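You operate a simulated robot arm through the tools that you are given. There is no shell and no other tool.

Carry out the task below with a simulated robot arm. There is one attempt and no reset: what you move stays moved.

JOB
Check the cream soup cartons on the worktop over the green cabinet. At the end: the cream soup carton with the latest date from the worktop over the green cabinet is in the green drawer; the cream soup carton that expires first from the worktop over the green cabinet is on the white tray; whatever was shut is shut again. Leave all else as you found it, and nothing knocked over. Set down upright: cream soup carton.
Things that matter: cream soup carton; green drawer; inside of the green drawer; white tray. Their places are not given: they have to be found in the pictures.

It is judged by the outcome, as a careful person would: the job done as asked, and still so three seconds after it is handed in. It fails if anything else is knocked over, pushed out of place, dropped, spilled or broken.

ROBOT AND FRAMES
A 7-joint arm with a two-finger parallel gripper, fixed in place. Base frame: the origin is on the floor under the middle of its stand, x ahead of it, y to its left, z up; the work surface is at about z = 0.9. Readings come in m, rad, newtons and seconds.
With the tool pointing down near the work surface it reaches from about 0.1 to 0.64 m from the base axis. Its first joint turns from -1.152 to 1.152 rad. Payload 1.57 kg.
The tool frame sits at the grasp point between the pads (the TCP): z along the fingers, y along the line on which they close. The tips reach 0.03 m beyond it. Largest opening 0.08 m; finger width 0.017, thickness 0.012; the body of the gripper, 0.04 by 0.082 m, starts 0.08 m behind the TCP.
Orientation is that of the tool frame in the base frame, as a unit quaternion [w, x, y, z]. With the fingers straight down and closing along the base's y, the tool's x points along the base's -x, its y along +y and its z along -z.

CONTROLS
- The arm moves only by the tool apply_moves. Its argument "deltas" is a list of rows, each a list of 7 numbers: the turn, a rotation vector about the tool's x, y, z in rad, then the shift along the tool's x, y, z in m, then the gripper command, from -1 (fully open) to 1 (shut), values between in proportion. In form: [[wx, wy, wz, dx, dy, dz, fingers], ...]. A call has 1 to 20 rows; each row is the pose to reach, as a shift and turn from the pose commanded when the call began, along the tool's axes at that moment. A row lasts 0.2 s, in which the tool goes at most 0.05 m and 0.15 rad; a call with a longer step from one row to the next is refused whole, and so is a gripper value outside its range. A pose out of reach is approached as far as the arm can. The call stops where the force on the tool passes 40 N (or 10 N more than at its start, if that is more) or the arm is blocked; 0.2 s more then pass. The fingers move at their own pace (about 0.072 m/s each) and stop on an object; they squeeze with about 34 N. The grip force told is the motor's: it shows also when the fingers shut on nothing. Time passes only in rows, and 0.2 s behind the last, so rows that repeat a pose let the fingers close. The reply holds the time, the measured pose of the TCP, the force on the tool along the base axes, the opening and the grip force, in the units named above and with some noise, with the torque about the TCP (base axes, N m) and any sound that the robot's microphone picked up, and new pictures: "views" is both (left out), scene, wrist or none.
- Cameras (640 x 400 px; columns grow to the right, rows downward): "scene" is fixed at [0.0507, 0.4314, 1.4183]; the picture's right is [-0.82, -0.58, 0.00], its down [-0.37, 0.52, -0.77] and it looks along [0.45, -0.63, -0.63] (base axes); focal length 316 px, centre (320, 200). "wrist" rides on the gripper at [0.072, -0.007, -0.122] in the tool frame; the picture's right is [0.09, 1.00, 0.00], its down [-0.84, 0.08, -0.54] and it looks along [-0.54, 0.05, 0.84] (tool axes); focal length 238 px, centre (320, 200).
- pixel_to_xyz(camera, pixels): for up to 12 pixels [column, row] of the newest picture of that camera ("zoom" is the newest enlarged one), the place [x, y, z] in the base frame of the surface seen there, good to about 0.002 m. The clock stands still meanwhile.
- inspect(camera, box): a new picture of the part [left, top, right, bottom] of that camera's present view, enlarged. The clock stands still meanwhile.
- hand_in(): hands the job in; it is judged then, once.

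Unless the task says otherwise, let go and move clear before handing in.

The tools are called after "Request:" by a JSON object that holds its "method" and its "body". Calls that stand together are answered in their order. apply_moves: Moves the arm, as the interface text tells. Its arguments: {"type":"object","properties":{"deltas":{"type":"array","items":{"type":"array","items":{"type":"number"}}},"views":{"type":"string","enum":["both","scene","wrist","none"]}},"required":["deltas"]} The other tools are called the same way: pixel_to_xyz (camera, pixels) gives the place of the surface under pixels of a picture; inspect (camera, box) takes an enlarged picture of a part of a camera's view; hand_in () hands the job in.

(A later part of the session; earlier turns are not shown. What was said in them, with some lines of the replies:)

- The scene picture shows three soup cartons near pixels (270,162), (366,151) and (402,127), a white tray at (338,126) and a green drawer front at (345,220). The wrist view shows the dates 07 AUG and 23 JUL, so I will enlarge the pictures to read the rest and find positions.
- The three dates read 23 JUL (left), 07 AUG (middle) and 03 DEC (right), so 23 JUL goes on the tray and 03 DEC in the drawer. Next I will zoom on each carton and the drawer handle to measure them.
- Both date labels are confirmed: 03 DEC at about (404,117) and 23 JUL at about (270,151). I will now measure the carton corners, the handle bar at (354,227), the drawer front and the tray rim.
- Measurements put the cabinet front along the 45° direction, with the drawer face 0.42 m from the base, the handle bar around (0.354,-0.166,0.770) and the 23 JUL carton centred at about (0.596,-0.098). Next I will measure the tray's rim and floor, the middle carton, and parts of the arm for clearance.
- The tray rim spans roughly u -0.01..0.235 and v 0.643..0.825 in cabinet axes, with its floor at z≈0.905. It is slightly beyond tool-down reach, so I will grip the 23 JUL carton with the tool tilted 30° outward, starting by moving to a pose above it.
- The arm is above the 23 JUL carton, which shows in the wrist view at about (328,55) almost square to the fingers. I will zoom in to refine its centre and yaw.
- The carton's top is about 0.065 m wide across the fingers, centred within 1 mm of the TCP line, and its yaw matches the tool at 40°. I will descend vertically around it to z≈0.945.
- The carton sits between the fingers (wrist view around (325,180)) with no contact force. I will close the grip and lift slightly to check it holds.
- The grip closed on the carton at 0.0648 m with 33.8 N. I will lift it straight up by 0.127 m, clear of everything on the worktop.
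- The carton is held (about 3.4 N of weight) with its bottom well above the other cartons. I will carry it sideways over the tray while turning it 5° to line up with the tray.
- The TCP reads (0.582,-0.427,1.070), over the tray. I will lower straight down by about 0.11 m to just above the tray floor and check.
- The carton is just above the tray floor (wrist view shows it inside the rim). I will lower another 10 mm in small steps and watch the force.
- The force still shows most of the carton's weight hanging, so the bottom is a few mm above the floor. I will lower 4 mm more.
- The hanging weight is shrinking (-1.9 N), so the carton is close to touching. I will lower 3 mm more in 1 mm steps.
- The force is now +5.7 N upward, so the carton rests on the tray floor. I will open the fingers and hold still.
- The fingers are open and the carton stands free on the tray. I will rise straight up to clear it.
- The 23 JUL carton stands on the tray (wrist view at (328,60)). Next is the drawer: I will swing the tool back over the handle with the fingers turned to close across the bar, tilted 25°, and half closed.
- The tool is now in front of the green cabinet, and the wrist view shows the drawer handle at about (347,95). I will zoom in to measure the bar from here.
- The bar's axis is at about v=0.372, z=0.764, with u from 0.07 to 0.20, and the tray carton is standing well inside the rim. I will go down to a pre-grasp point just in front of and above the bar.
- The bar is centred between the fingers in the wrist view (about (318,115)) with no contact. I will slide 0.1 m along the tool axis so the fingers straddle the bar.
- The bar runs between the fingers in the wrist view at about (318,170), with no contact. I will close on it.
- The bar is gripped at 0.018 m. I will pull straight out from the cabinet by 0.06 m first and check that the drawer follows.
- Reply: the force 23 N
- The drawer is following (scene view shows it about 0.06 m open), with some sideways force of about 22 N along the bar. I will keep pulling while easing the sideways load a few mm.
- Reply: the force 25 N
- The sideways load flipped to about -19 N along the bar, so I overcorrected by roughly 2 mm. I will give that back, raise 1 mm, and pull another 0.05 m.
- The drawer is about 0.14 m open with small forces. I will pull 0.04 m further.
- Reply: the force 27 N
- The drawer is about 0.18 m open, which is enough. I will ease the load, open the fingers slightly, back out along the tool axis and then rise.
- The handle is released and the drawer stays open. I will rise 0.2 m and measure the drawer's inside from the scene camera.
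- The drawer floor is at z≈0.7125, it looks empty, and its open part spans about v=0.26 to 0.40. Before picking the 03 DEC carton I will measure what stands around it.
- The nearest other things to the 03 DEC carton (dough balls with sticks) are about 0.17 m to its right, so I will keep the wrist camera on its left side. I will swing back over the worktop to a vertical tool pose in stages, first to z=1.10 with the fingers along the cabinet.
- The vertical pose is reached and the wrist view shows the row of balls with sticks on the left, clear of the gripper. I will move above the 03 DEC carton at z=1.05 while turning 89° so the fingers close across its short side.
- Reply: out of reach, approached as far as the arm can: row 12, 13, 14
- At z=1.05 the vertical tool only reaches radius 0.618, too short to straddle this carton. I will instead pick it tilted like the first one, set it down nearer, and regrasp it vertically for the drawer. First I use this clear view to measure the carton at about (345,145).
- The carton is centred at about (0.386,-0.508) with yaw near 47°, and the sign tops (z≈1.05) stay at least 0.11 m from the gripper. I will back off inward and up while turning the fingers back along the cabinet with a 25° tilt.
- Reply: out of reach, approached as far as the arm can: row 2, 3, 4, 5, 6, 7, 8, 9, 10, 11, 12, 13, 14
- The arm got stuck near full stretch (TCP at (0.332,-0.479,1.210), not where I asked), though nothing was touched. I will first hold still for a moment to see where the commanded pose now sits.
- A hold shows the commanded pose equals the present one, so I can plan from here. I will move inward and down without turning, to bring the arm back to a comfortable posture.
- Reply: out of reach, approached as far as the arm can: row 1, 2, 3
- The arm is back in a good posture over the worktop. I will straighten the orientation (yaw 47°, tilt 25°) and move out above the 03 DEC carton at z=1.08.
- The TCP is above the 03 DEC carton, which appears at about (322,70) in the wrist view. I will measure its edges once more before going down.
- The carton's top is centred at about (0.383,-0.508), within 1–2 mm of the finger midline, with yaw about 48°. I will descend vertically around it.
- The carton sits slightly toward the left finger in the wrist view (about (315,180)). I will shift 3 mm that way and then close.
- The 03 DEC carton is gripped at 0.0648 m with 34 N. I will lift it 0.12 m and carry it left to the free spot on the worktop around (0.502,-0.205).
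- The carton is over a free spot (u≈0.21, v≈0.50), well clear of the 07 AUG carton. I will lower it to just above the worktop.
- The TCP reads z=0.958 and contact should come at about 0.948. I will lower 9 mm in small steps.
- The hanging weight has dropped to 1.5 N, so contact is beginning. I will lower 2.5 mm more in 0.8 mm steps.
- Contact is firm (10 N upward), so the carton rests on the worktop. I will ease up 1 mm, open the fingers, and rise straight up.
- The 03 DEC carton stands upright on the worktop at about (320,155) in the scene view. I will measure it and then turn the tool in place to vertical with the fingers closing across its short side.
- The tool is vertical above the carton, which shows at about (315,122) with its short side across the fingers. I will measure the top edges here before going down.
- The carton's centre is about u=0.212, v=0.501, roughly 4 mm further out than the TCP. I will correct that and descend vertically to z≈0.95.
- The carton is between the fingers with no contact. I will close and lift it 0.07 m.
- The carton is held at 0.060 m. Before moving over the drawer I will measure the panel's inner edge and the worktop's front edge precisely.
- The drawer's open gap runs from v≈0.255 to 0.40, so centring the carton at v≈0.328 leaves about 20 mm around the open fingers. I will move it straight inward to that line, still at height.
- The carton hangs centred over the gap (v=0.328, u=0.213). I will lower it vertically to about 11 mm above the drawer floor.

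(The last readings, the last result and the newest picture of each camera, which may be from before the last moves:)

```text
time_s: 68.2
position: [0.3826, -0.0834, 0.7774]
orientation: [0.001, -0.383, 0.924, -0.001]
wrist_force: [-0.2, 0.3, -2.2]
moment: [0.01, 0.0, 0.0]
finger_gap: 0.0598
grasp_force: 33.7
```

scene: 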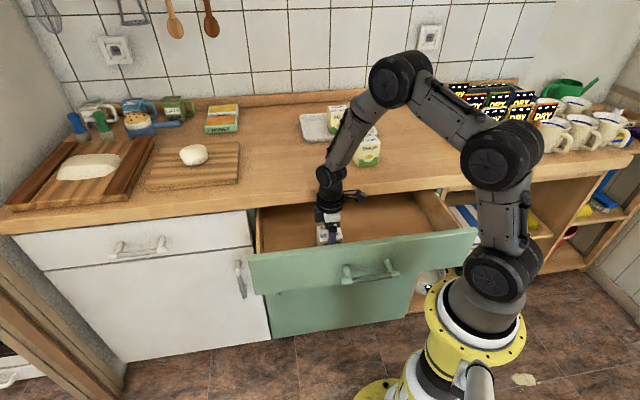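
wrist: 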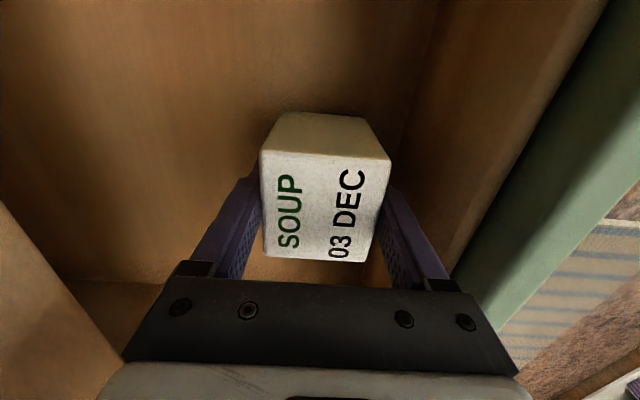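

The carton is inside the drawer with clearance on all sides (wrist view). I will lower the last 14 mm in small steps, watching the force.

Request:
{"method": "apply_moves", "body": {"deltas": [[0, 0, 0, 0, 0, 0.003, 1], [0, 0, 0, 0, 0, 0.006, 1], [0, 0, 0, 0, 0, 0.009, 1], [0, 0, 0, 0, 0, 0.011, 1], [0, 0, 0, 0, 0, 0.011, 1]], "views": "none"}}

```text
time_s: 69.4
position: [0.3837, -0.0829, 0.7665]
orientation: [0.001, -0.383, 0.924, -0.001]
wrist_force: [0.6, -0.9, -3.0]
moment: [0.0, -0.04, 0.01]
finger_gap: 0.0596
grasp_force: 34.2
```

The full weight still hangs at z=0.7665. I will lower 4 mm more in 1 mm steps.

Request:
{"method": "apply_moves", "body": {"deltas": [[0, 0, 0, 0, 0, 0.001, 1], [0, 0, 0, 0, 0, 0.002, 1], [0, 0, 0, 0, 0, 0.003, 1], [0, 0, 0, 0, 0, 0.0038, 1], [0, 0, 0, 0, 0, 0.0038, 1]], "views": "none"}}

```text
time_s: 70.6
position: [0.3829, -0.0817, 0.7637]
orientation: [0.001, -0.384, 0.924, -0.001]
wrist_force: [-0.7, 1.6, 6.7]
moment: [0.2, 0.37, 0.01]
finger_gap: 0.0596
grasp_force: 33.7
```

The carton has touched the drawer floor (+6.7 N). I will ease up 1 mm, open the fingers and check before rising.

Request:
{"method": "apply_moves", "body": {"deltas": [[0, 0, 0, 0, 0, -0.001, 1], [0, 0, 0, 0, 0, -0.001, 0.4], [0, 0, 0, 0, 0, -0.001, -0.4], [0, 0, 0, 0, 0, -0.001, -0.9], [0, 0, 0, 0, 0, -0.001, -0.9]]}}

```text
time_s: 71.8
position: [0.3845, -0.0815, 0.7641]
orientation: [0.001, -0.383, 0.924, -0.001]
wrist_force: [-0.3, 0.2, 0.2]
moment: [0.0, -0.01, 0.02]
finger_gap: 0.0757
grasp_force: 0.0
```

scene: 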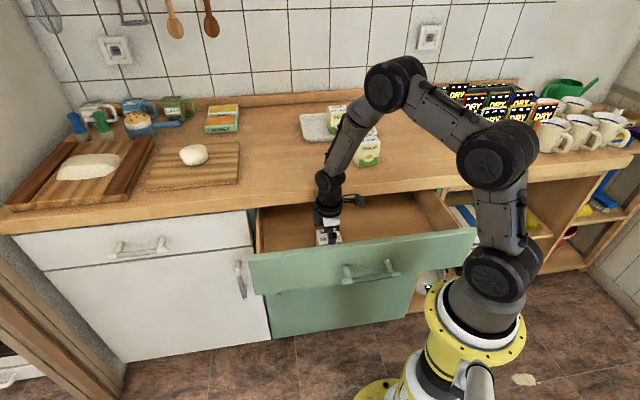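
wrist: 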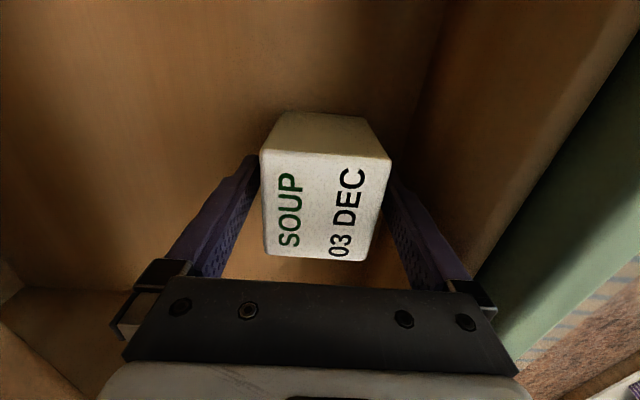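

The 03 DEC carton stands free on the drawer floor and the fingers are clear. I will rise straight up out of the drawer.

Request:
{"method": "apply_moves", "body": {"deltas": [[0, 0, 0, 0, 0, -0.01, -0.9], [0, 0, 0, 0, 0, -0.03, -0.9], [0, 0, 0, 0, 0, -0.055, -0.9], [0, 0, 0, 0, 0, -0.085, -0.9], [0, 0, 0, 0, 0, -0.115, -0.9], [0, 0, 0, 0, 0, -0.15, -0.9], [0, 0, 0, 0, 0, -0.185, -0.9], [0, 0, 0, 0, 0, -0.22, -0.9], [0, 0, 0, 0, 0, -0.25, -0.9], [0, 0, 0, 0, 0, -0.26, -0.9]]}}

```text
time_s: 74.0
position: [0.3838, -0.0835, 1.025]
orientation: [0.001, -0.383, 0.924, -0.001]
wrist_force: [-0.4, 0.2, -0.7]
moment: [0.02, 0.03, 0.01]
finger_gap: 0.076
grasp_force: 0.0
```

scene: 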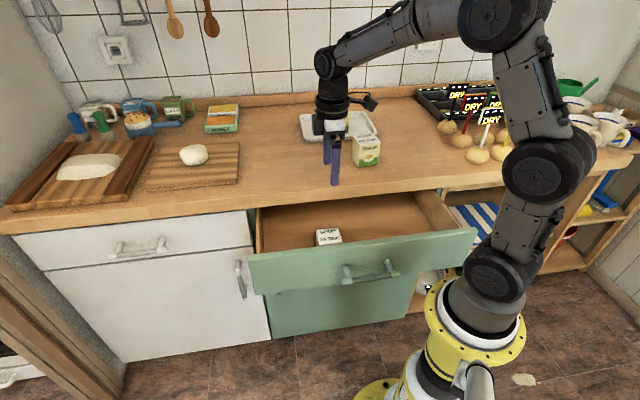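
wrist: 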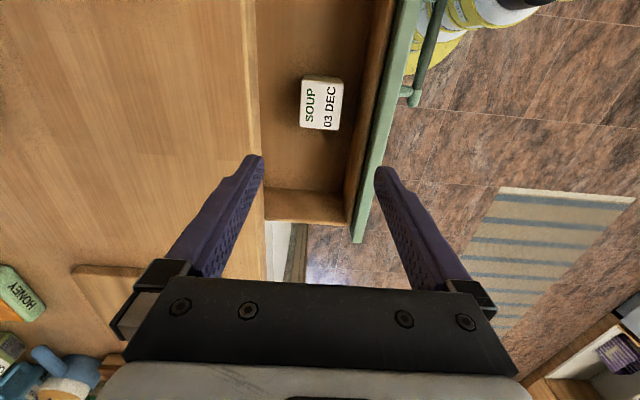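

The carton stands upright in the drawer (wrist view at (321,103)). I will move back over the handle with the 25° tilt used when opening, with the fingers half closed.

Request:
{"method": "apply_moves", "body": {"deltas": [[0.0545, 0, 0, 0.01, 0.0201, 0, -0.7], [0.1091, 0, 0, 0.02, 0.0402, 0, -0.4], [0.1636, 0, 0, 0.03, 0.0602, 0, -0.1], [0.2182, 0, 0, 0.04, 0.0803, 0, 0.1], [0.2727, 0, 0, 0.05, 0.1004, 0, 0.1], [0.3272, 0, 0, 0.06, 0.1205, 0, 0.1], [0.3818, 0, 0, 0.07, 0.1405, 0, 0.1], [0.4363, 0, 0, 0.08, 0.1606, 0, 0.1], [0.4363, 0, 0, 0.08, 0.1606, 0, 0.1]]}}

Request:
{"method": "pixel_to_xyz", "body": {"camera": "scene", "pixels": [[328, 237], [345, 280], [395, 273], [370, 276], [350, 266], [388, 260], [320, 231], [338, 229]]}}

```text
time_s: 76.0
position: [0.2123, -0.0251, 1.022]
orientation: [0.084, -0.372, 0.902, -0.201]
wrist_force: [0.0, 0.5, -0.6]
moment: [-0.01, 0.03, -0.02]
finger_gap: 0.0362
grasp_force: 0.0
```

scene: 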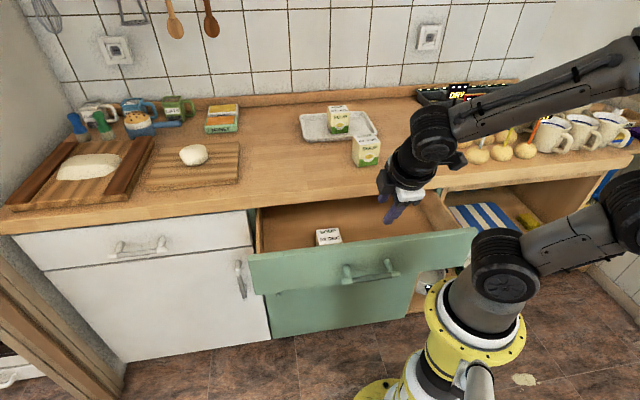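
wrist: 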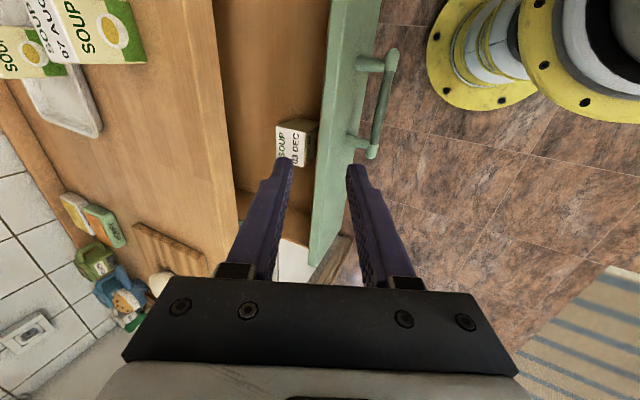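

```text
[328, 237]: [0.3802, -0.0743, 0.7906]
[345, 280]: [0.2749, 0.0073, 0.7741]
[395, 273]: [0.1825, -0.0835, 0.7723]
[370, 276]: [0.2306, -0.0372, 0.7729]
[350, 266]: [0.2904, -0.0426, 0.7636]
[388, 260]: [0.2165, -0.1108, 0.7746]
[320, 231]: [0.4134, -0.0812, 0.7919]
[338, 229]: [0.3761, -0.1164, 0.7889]
```

The handle bar now sits at about v=0.19, z=0.772, the same place where I let it go. I will descend to it the way I left, fingers straddling the bar.

Request:
{"method": "apply_moves", "body": {"deltas": [[0, 0, 0, 0, 0.0144, 0.0308, 0.1], [0, 0, 0, 0, 0.0287, 0.0616, 0.1], [0, 0, 0, 0, 0.0431, 0.0925, 0.1], [0, 0, 0, 0, 0.0575, 0.1233, 0.1], [0, 0, 0, 0, 0.0718, 0.1541, 0.1], [0, 0, 0, 0, 0.0862, 0.1849, 0.1], [0, 0, 0, 0, 0.0862, 0.1849, 0.1]]}}

```text
time_s: 77.6
position: [0.2126, -0.0246, 0.8174]
orientation: [0.084, -0.373, 0.902, -0.2]
wrist_force: [-0.1, -0.4, 0.4]
moment: [0.0, -0.04, 0.02]
finger_gap: 0.0359
grasp_force: 0.0
```

scene: 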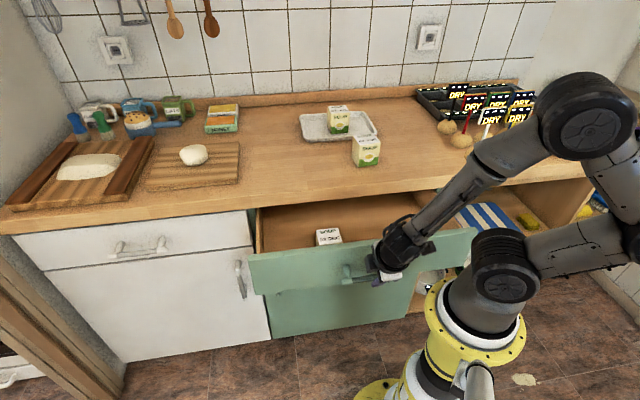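
wrist: 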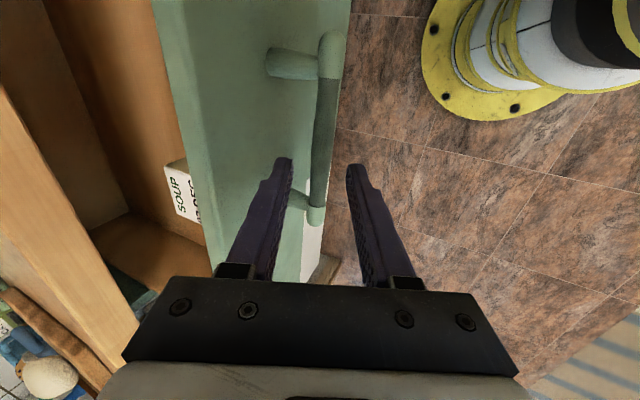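

The view matches the one I saw after releasing the handle, with the bar between the fingers at about (325,130). I will advance 0.05 m along the tool axis and close on the bar.

Request:
{"method": "apply_moves", "body": {"deltas": [[0, 0, 0, 0, 0, 0.015, 0.1], [0, 0, 0, 0, 0, 0.033, 0.1], [0, 0, 0, 0, 0, 0.05, 0.1], [0, 0, 0, 0, 0, 0.05, 0.1], [0, 0, 0, 0, 0, 0.05, 0.6], [0, 0, 0, 0, 0, 0.05, 1], [0, 0, 0, 0, 0, 0.05, 1], [0, 0, 0, 0, 0, 0.05, 1]]}}

```text
time_s: 79.4
position: [0.2265, -0.0401, 0.7727]
orientation: [0.083, -0.374, 0.902, -0.199]
wrist_force: [2.8, 1.5, -18.5]
moment: [0.29, -0.15, 0.13]
finger_gap: 0.0178
grasp_force: 32.5
```

scene: 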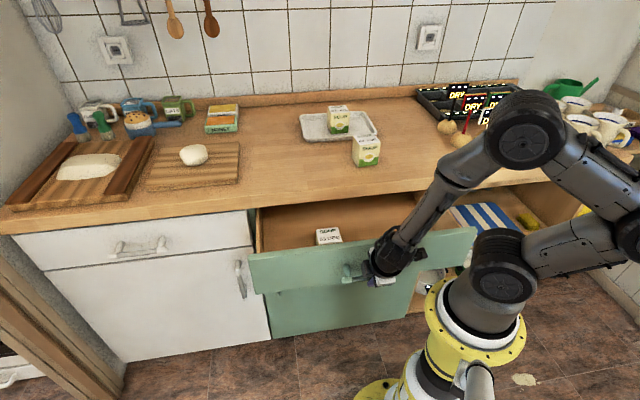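
wrist: 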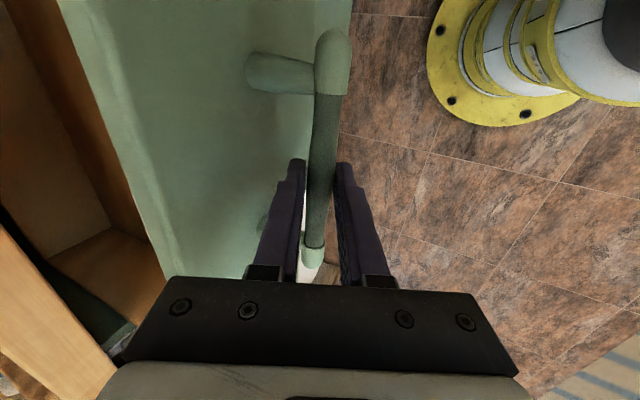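

The bar is gripped, with about 18 N of vertical preload that I will ease by 1.5 mm. I will push the drawer in gently by 0.07 m first.

Request:
{"method": "apply_moves", "body": {"deltas": [[0, 0, 0, 0, -0.0021, 0.0026, 1], [0, 0, 0, 0, -0.0076, 0.0052, 1], [0, 0, 0, 0, -0.0166, 0.0094, 1], [0, 0, 0, 0, -0.0284, 0.0149, 1], [0, 0, 0, 0, -0.0402, 0.0204, 1], [0, 0, 0, 0, -0.052, 0.0259, 1], [0, 0, 0, 0, -0.0601, 0.0297, 1], [0, 0, 0, 0, -0.0628, 0.031, 1]]}}

```text
time_s: 81.2
position: [0.2781, -0.0915, 0.7716]
orientation: [0.083, -0.373, 0.902, -0.202]
wrist_force: [-11.5, -7.9, 11.9]
moment: [0.12, -0.14, 0.14]
finger_gap: 0.0177
grasp_force: 32.3
```

scene: 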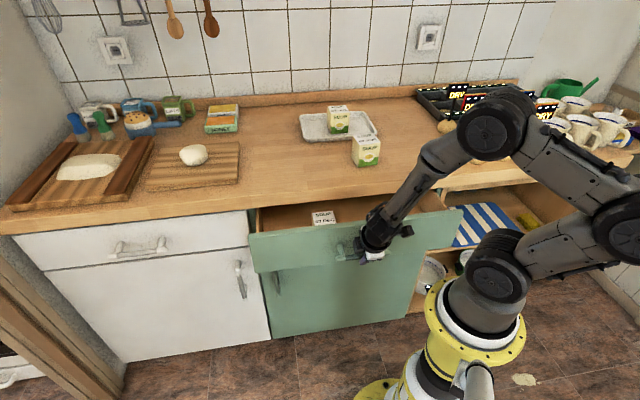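
wrist: 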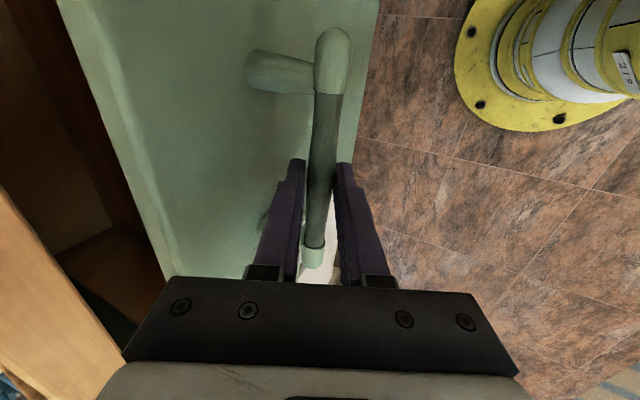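

The drawer follows smoothly (TCP at v=0.261). I will ease the small side load and push another 0.07 m.

Request:
{"method": "apply_moves", "body": {"deltas": [[0, 0, 0, 0.0008, -0.0049, 0.0012, 1], [0, 0, 0, 0.0012, -0.0131, 0.0051, 1], [0, 0, 0, 0.0012, -0.0249, 0.0106, 1], [0, 0, 0, 0.0012, -0.0367, 0.0161, 1], [0, 0, 0, 0.0012, -0.0484, 0.0215, 1], [0, 0, 0, 0.0012, -0.0584, 0.0261, 1], [0, 0, 0, 0.0012, -0.0638, 0.0287, 1]]}}

```text
time_s: 82.8
position: [0.3269, -0.1411, 0.7743]
orientation: [0.084, -0.373, 0.902, -0.201]
wrist_force: [2.6, 6.2, -10.4]
moment: [0.43, -0.38, 0.44]
finger_gap: 0.0178
grasp_force: 32.4
```

scene: 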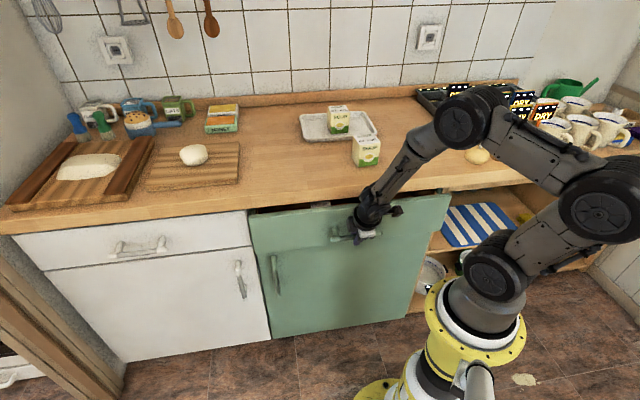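
wrist: 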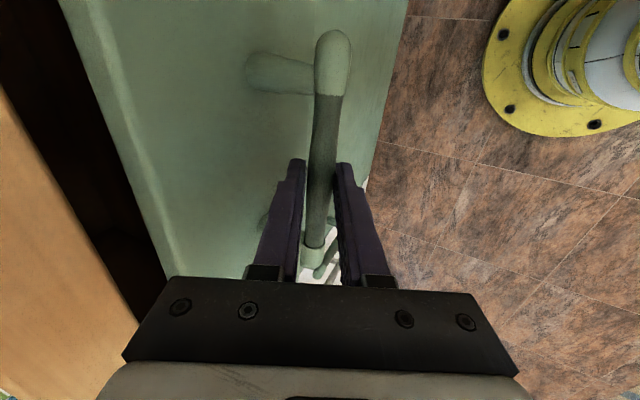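

About 0.04 m of travel remains (TCP at v=0.331). I will push 0.036 m, slowing near the end.

Request:
{"method": "apply_moves", "body": {"deltas": [[0, 0, 0, 0, -0.0059, 0.0036, 1], [0, 0, 0, 0, -0.0141, 0.0074, 1], [0, 0, 0, 0, -0.0222, 0.0113, 1], [0, 0, 0, 0, -0.0286, 0.0144, 1], [0, 0, 0, 0, -0.0322, 0.0161, 1]]}}

```text
time_s: 84.0
position: [0.3515, -0.1658, 0.7728]
orientation: [0.085, -0.374, 0.901, -0.201]
wrist_force: [11.5, 14.4, -4.5]
moment: [-0.25, 0.31, -0.18]
finger_gap: 0.0176
grasp_force: 32.7
```

scene: 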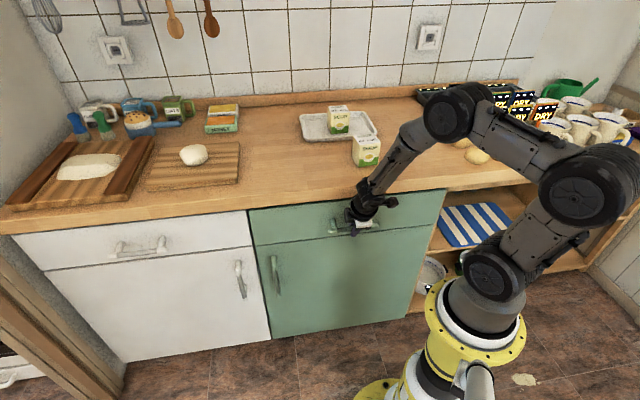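
wrist: 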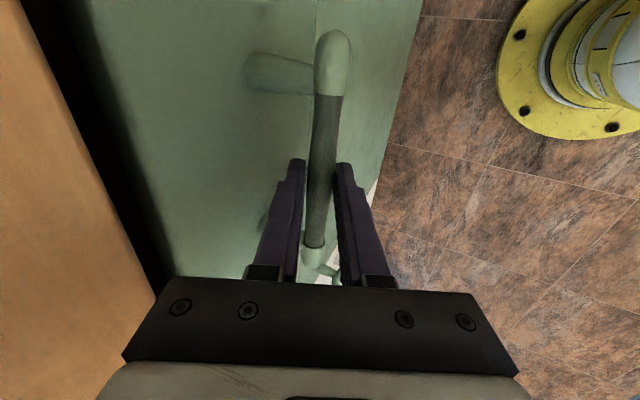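

The drawer is nearly shut (TCP v=0.366, closed value was 0.370). I will ease the side load and push the last few mm slowly until the stop is felt.

Request:
{"method": "apply_moves", "body": {"deltas": [[0, 0, 0, -0.0012, -0.0018, 0.0008, 1], [0, 0, 0, -0.0015, -0.0036, 0.0017, 1], [0, 0, 0, -0.0015, -0.0054, 0.0025, 1], [0, 0, 0, -0.0015, -0.0063, 0.003, 1], [0, 0, 0, -0.0015, -0.0063, 0.003, 1]]}}

Request:
{"method": "pixel_to_xyz", "body": {"camera": "scene", "pixels": [[300, 216], [300, 225], [420, 204], [420, 200], [270, 215], [400, 205]]}}

```text
time_s: 85.2
position: [0.3565, -0.1698, 0.7712]
orientation: [0.082, -0.373, 0.902, -0.199]
wrist_force: [-15.6, 19.1, 16.6]
moment: [0.08, 0.16, 0.01]
finger_gap: 0.0176
grasp_force: 32.3
```

scene: 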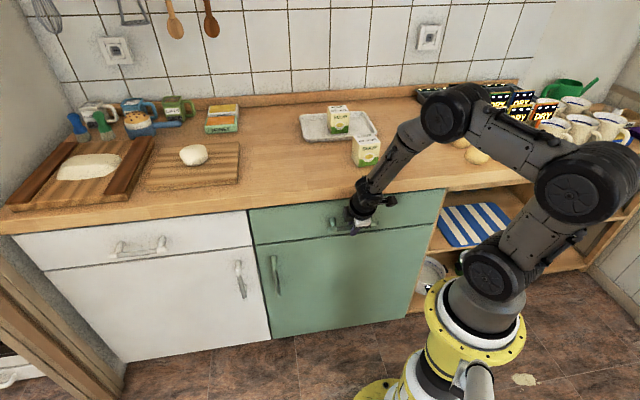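
wrist: 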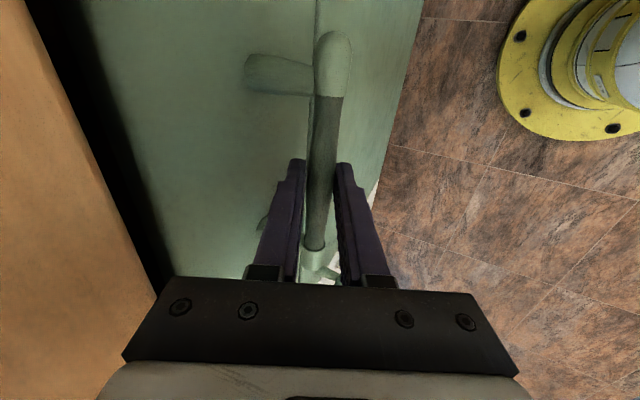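

```text
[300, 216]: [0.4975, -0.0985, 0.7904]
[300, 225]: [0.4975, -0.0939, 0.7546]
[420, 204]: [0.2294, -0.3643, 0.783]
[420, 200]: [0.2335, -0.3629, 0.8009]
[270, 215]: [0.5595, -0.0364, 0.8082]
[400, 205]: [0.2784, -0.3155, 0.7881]
```

The drawer front reads v≈0.421 again (as at the start) and I feel a 24 N stop, so it is shut. I will open the fingers slightly and back out along the tool axis.

Request:
{"method": "apply_moves", "body": {"deltas": [[0, 0, 0, 0, -0.0005, -0.0011, 1], [0, 0, 0, 0, -0.0005, -0.0011, 0.6], [0, 0, 0, 0, -0.0005, -0.0011, 0.1], [0, 0, 0, 0, -0.0005, -0.0011, 0.1], [0, 0, 0, 0, -0.0005, -0.0011, 0.1]]}}

```text
time_s: 86.4
position: [0.3579, -0.1707, 0.7736]
orientation: [0.084, -0.373, 0.902, -0.201]
wrist_force: [-0.2, 0.1, 0.3]
moment: [-0.03, -0.01, -0.02]
finger_gap: 0.0361
grasp_force: 0.0
```

scene: 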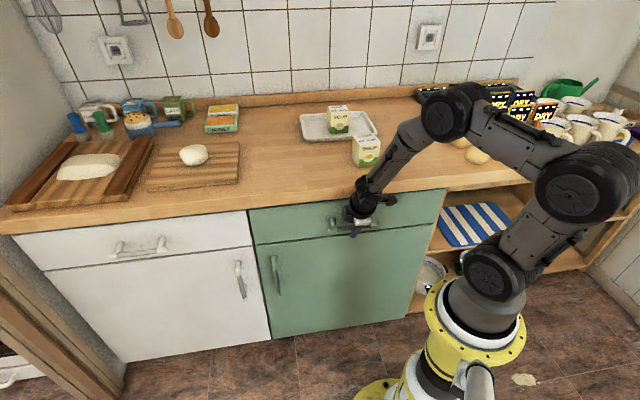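
wrist: 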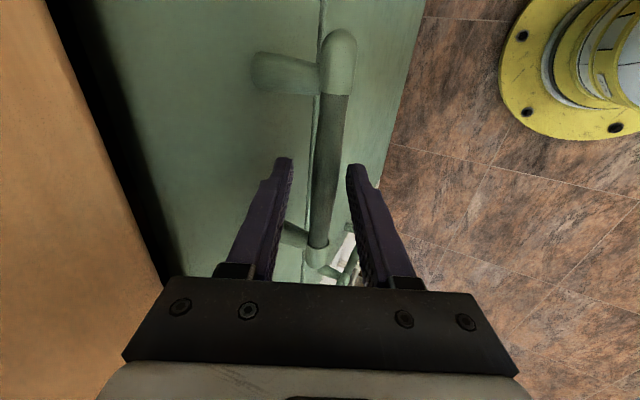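

The fingers are free of the bar with zero force. I will centre by 2 mm and back out 0.1 m along the tool axis.

Request:
{"method": "apply_moves", "body": {"deltas": [[0, 0, 0, 0, 0.002, -0.005, 0.1], [0, 0, 0, 0, 0.002, -0.02, 0.1], [0, 0, 0, 0, 0.002, -0.045, 0.1], [0, 0, 0, 0, 0.002, -0.075, 0.1], [0, 0, 0, 0, 0.002, -0.105, 0.1], [0, 0, 0, 0, 0.002, -0.105, 0.1]]}}

```text
time_s: 87.8
position: [0.3245, -0.1389, 0.8673]
orientation: [0.084, -0.373, 0.902, -0.2]
wrist_force: [0.6, 0.4, -0.6]
moment: [0.01, -0.01, 0.05]
finger_gap: 0.0363
grasp_force: 0.1
```

scene: 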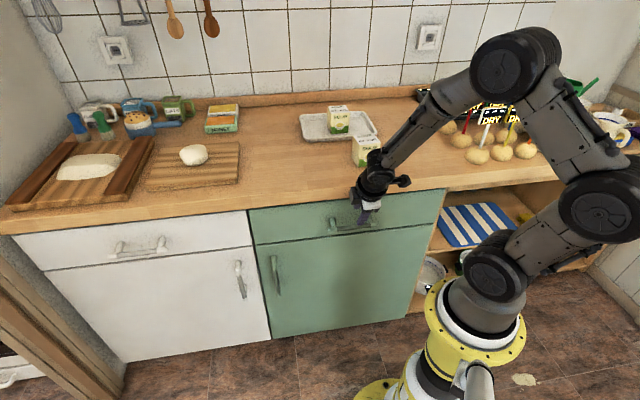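
wrist: 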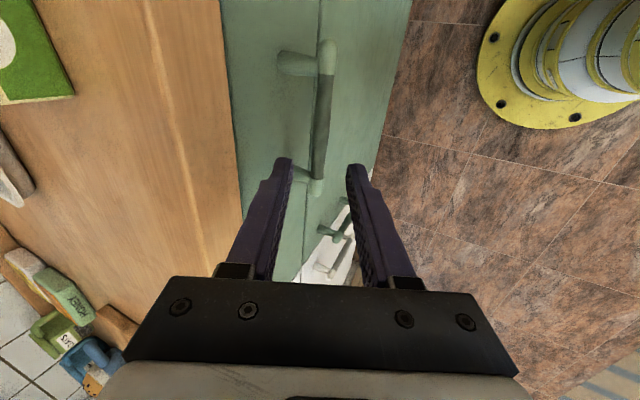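

The gripper is clear of the handle and the drawer is flush. I will rise to a clear height and check the whole scene.

Request:
{"method": "apply_moves", "body": {"deltas": [[0, 0, 0, 0, -0.0092, -0.0307, 0.1], [0, 0, 0, 0, -0.0183, -0.0613, 0.1], [0, 0, 0, 0, -0.0275, -0.092, 0.1], [0, 0, 0, 0, -0.0366, -0.1227, 0.1], [0, 0, 0, 0, -0.0458, -0.1533, 0.1], [0, 0, 0, 0, -0.0549, -0.184, 0.1], [0, 0, 0, 0, -0.0549, -0.184, 0.1]]}}

Request:
{"method": "inspect", "body": {"camera": "scene", "box": [236, 90, 456, 260]}}

Request:
{"method": "pixel_to_xyz", "body": {"camera": "scene", "pixels": [[300, 216], [300, 225], [430, 204], [260, 220], [260, 235], [353.8, 227.2], [338, 112], [338, 125], [366, 152], [353.5, 136.5]]}}

```text
time_s: 89.4
position: [0.3033, -0.1162, 1.0601]
orientation: [0.084, -0.374, 0.902, -0.2]
wrist_force: [-0.2, -0.3, 0.9]
moment: [0.03, 0.01, 0.01]
finger_gap: 0.0358
grasp_force: 0.0
```

scene: 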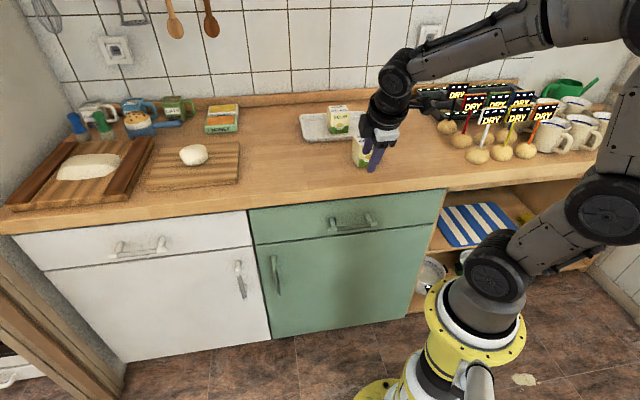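
wrist: 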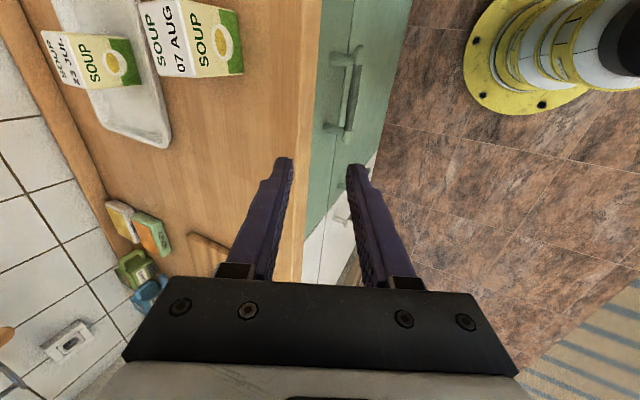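

```text
2.35 times, centred on (346, 175) of scene
```

zoom: 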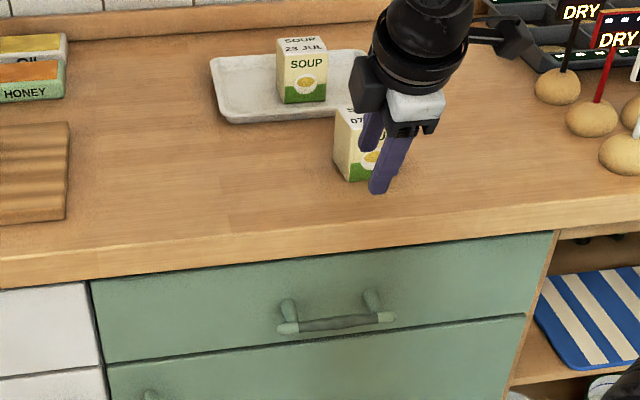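

```text
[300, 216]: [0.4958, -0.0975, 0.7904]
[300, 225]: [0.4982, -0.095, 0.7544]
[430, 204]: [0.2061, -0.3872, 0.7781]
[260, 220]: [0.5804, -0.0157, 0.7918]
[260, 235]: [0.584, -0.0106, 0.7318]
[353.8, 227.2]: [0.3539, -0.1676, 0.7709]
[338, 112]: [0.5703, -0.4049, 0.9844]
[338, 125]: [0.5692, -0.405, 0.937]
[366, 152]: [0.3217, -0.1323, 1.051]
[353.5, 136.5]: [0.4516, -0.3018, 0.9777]
```

The drawer front and handle read the same places as at the start (v≈0.42 and 0.369), so it is shut. 23 JUL stands on the tray at (338,120), 07 AUG has not moved, and the arm is clear, so I will hand the job in.

Request:
{"method": "hand_in", "body": {}}

```text
The job is handed in.
```

The job is handed in. I haven't been told how it was judged.

- **Earliest date:** the 23 JUL carton is standing upright on the white tray.
- **Latest date:** the 03 DEC carton is in the green drawer. It was upright when I last saw it. I couldn't see inside once the drawer was shut.
- **Drawer:** it is shut again, and its front and handle measure back at their starting positions.
- **Everything else:** the 07 AUG carton is where it was, and nothing was knocked over in the final pictures.

I set the 03 DEC carton down once on a free part of the worktop. I had to re-grip it there because the arm couldn't hold it straight enough for the drawer at its original spot.
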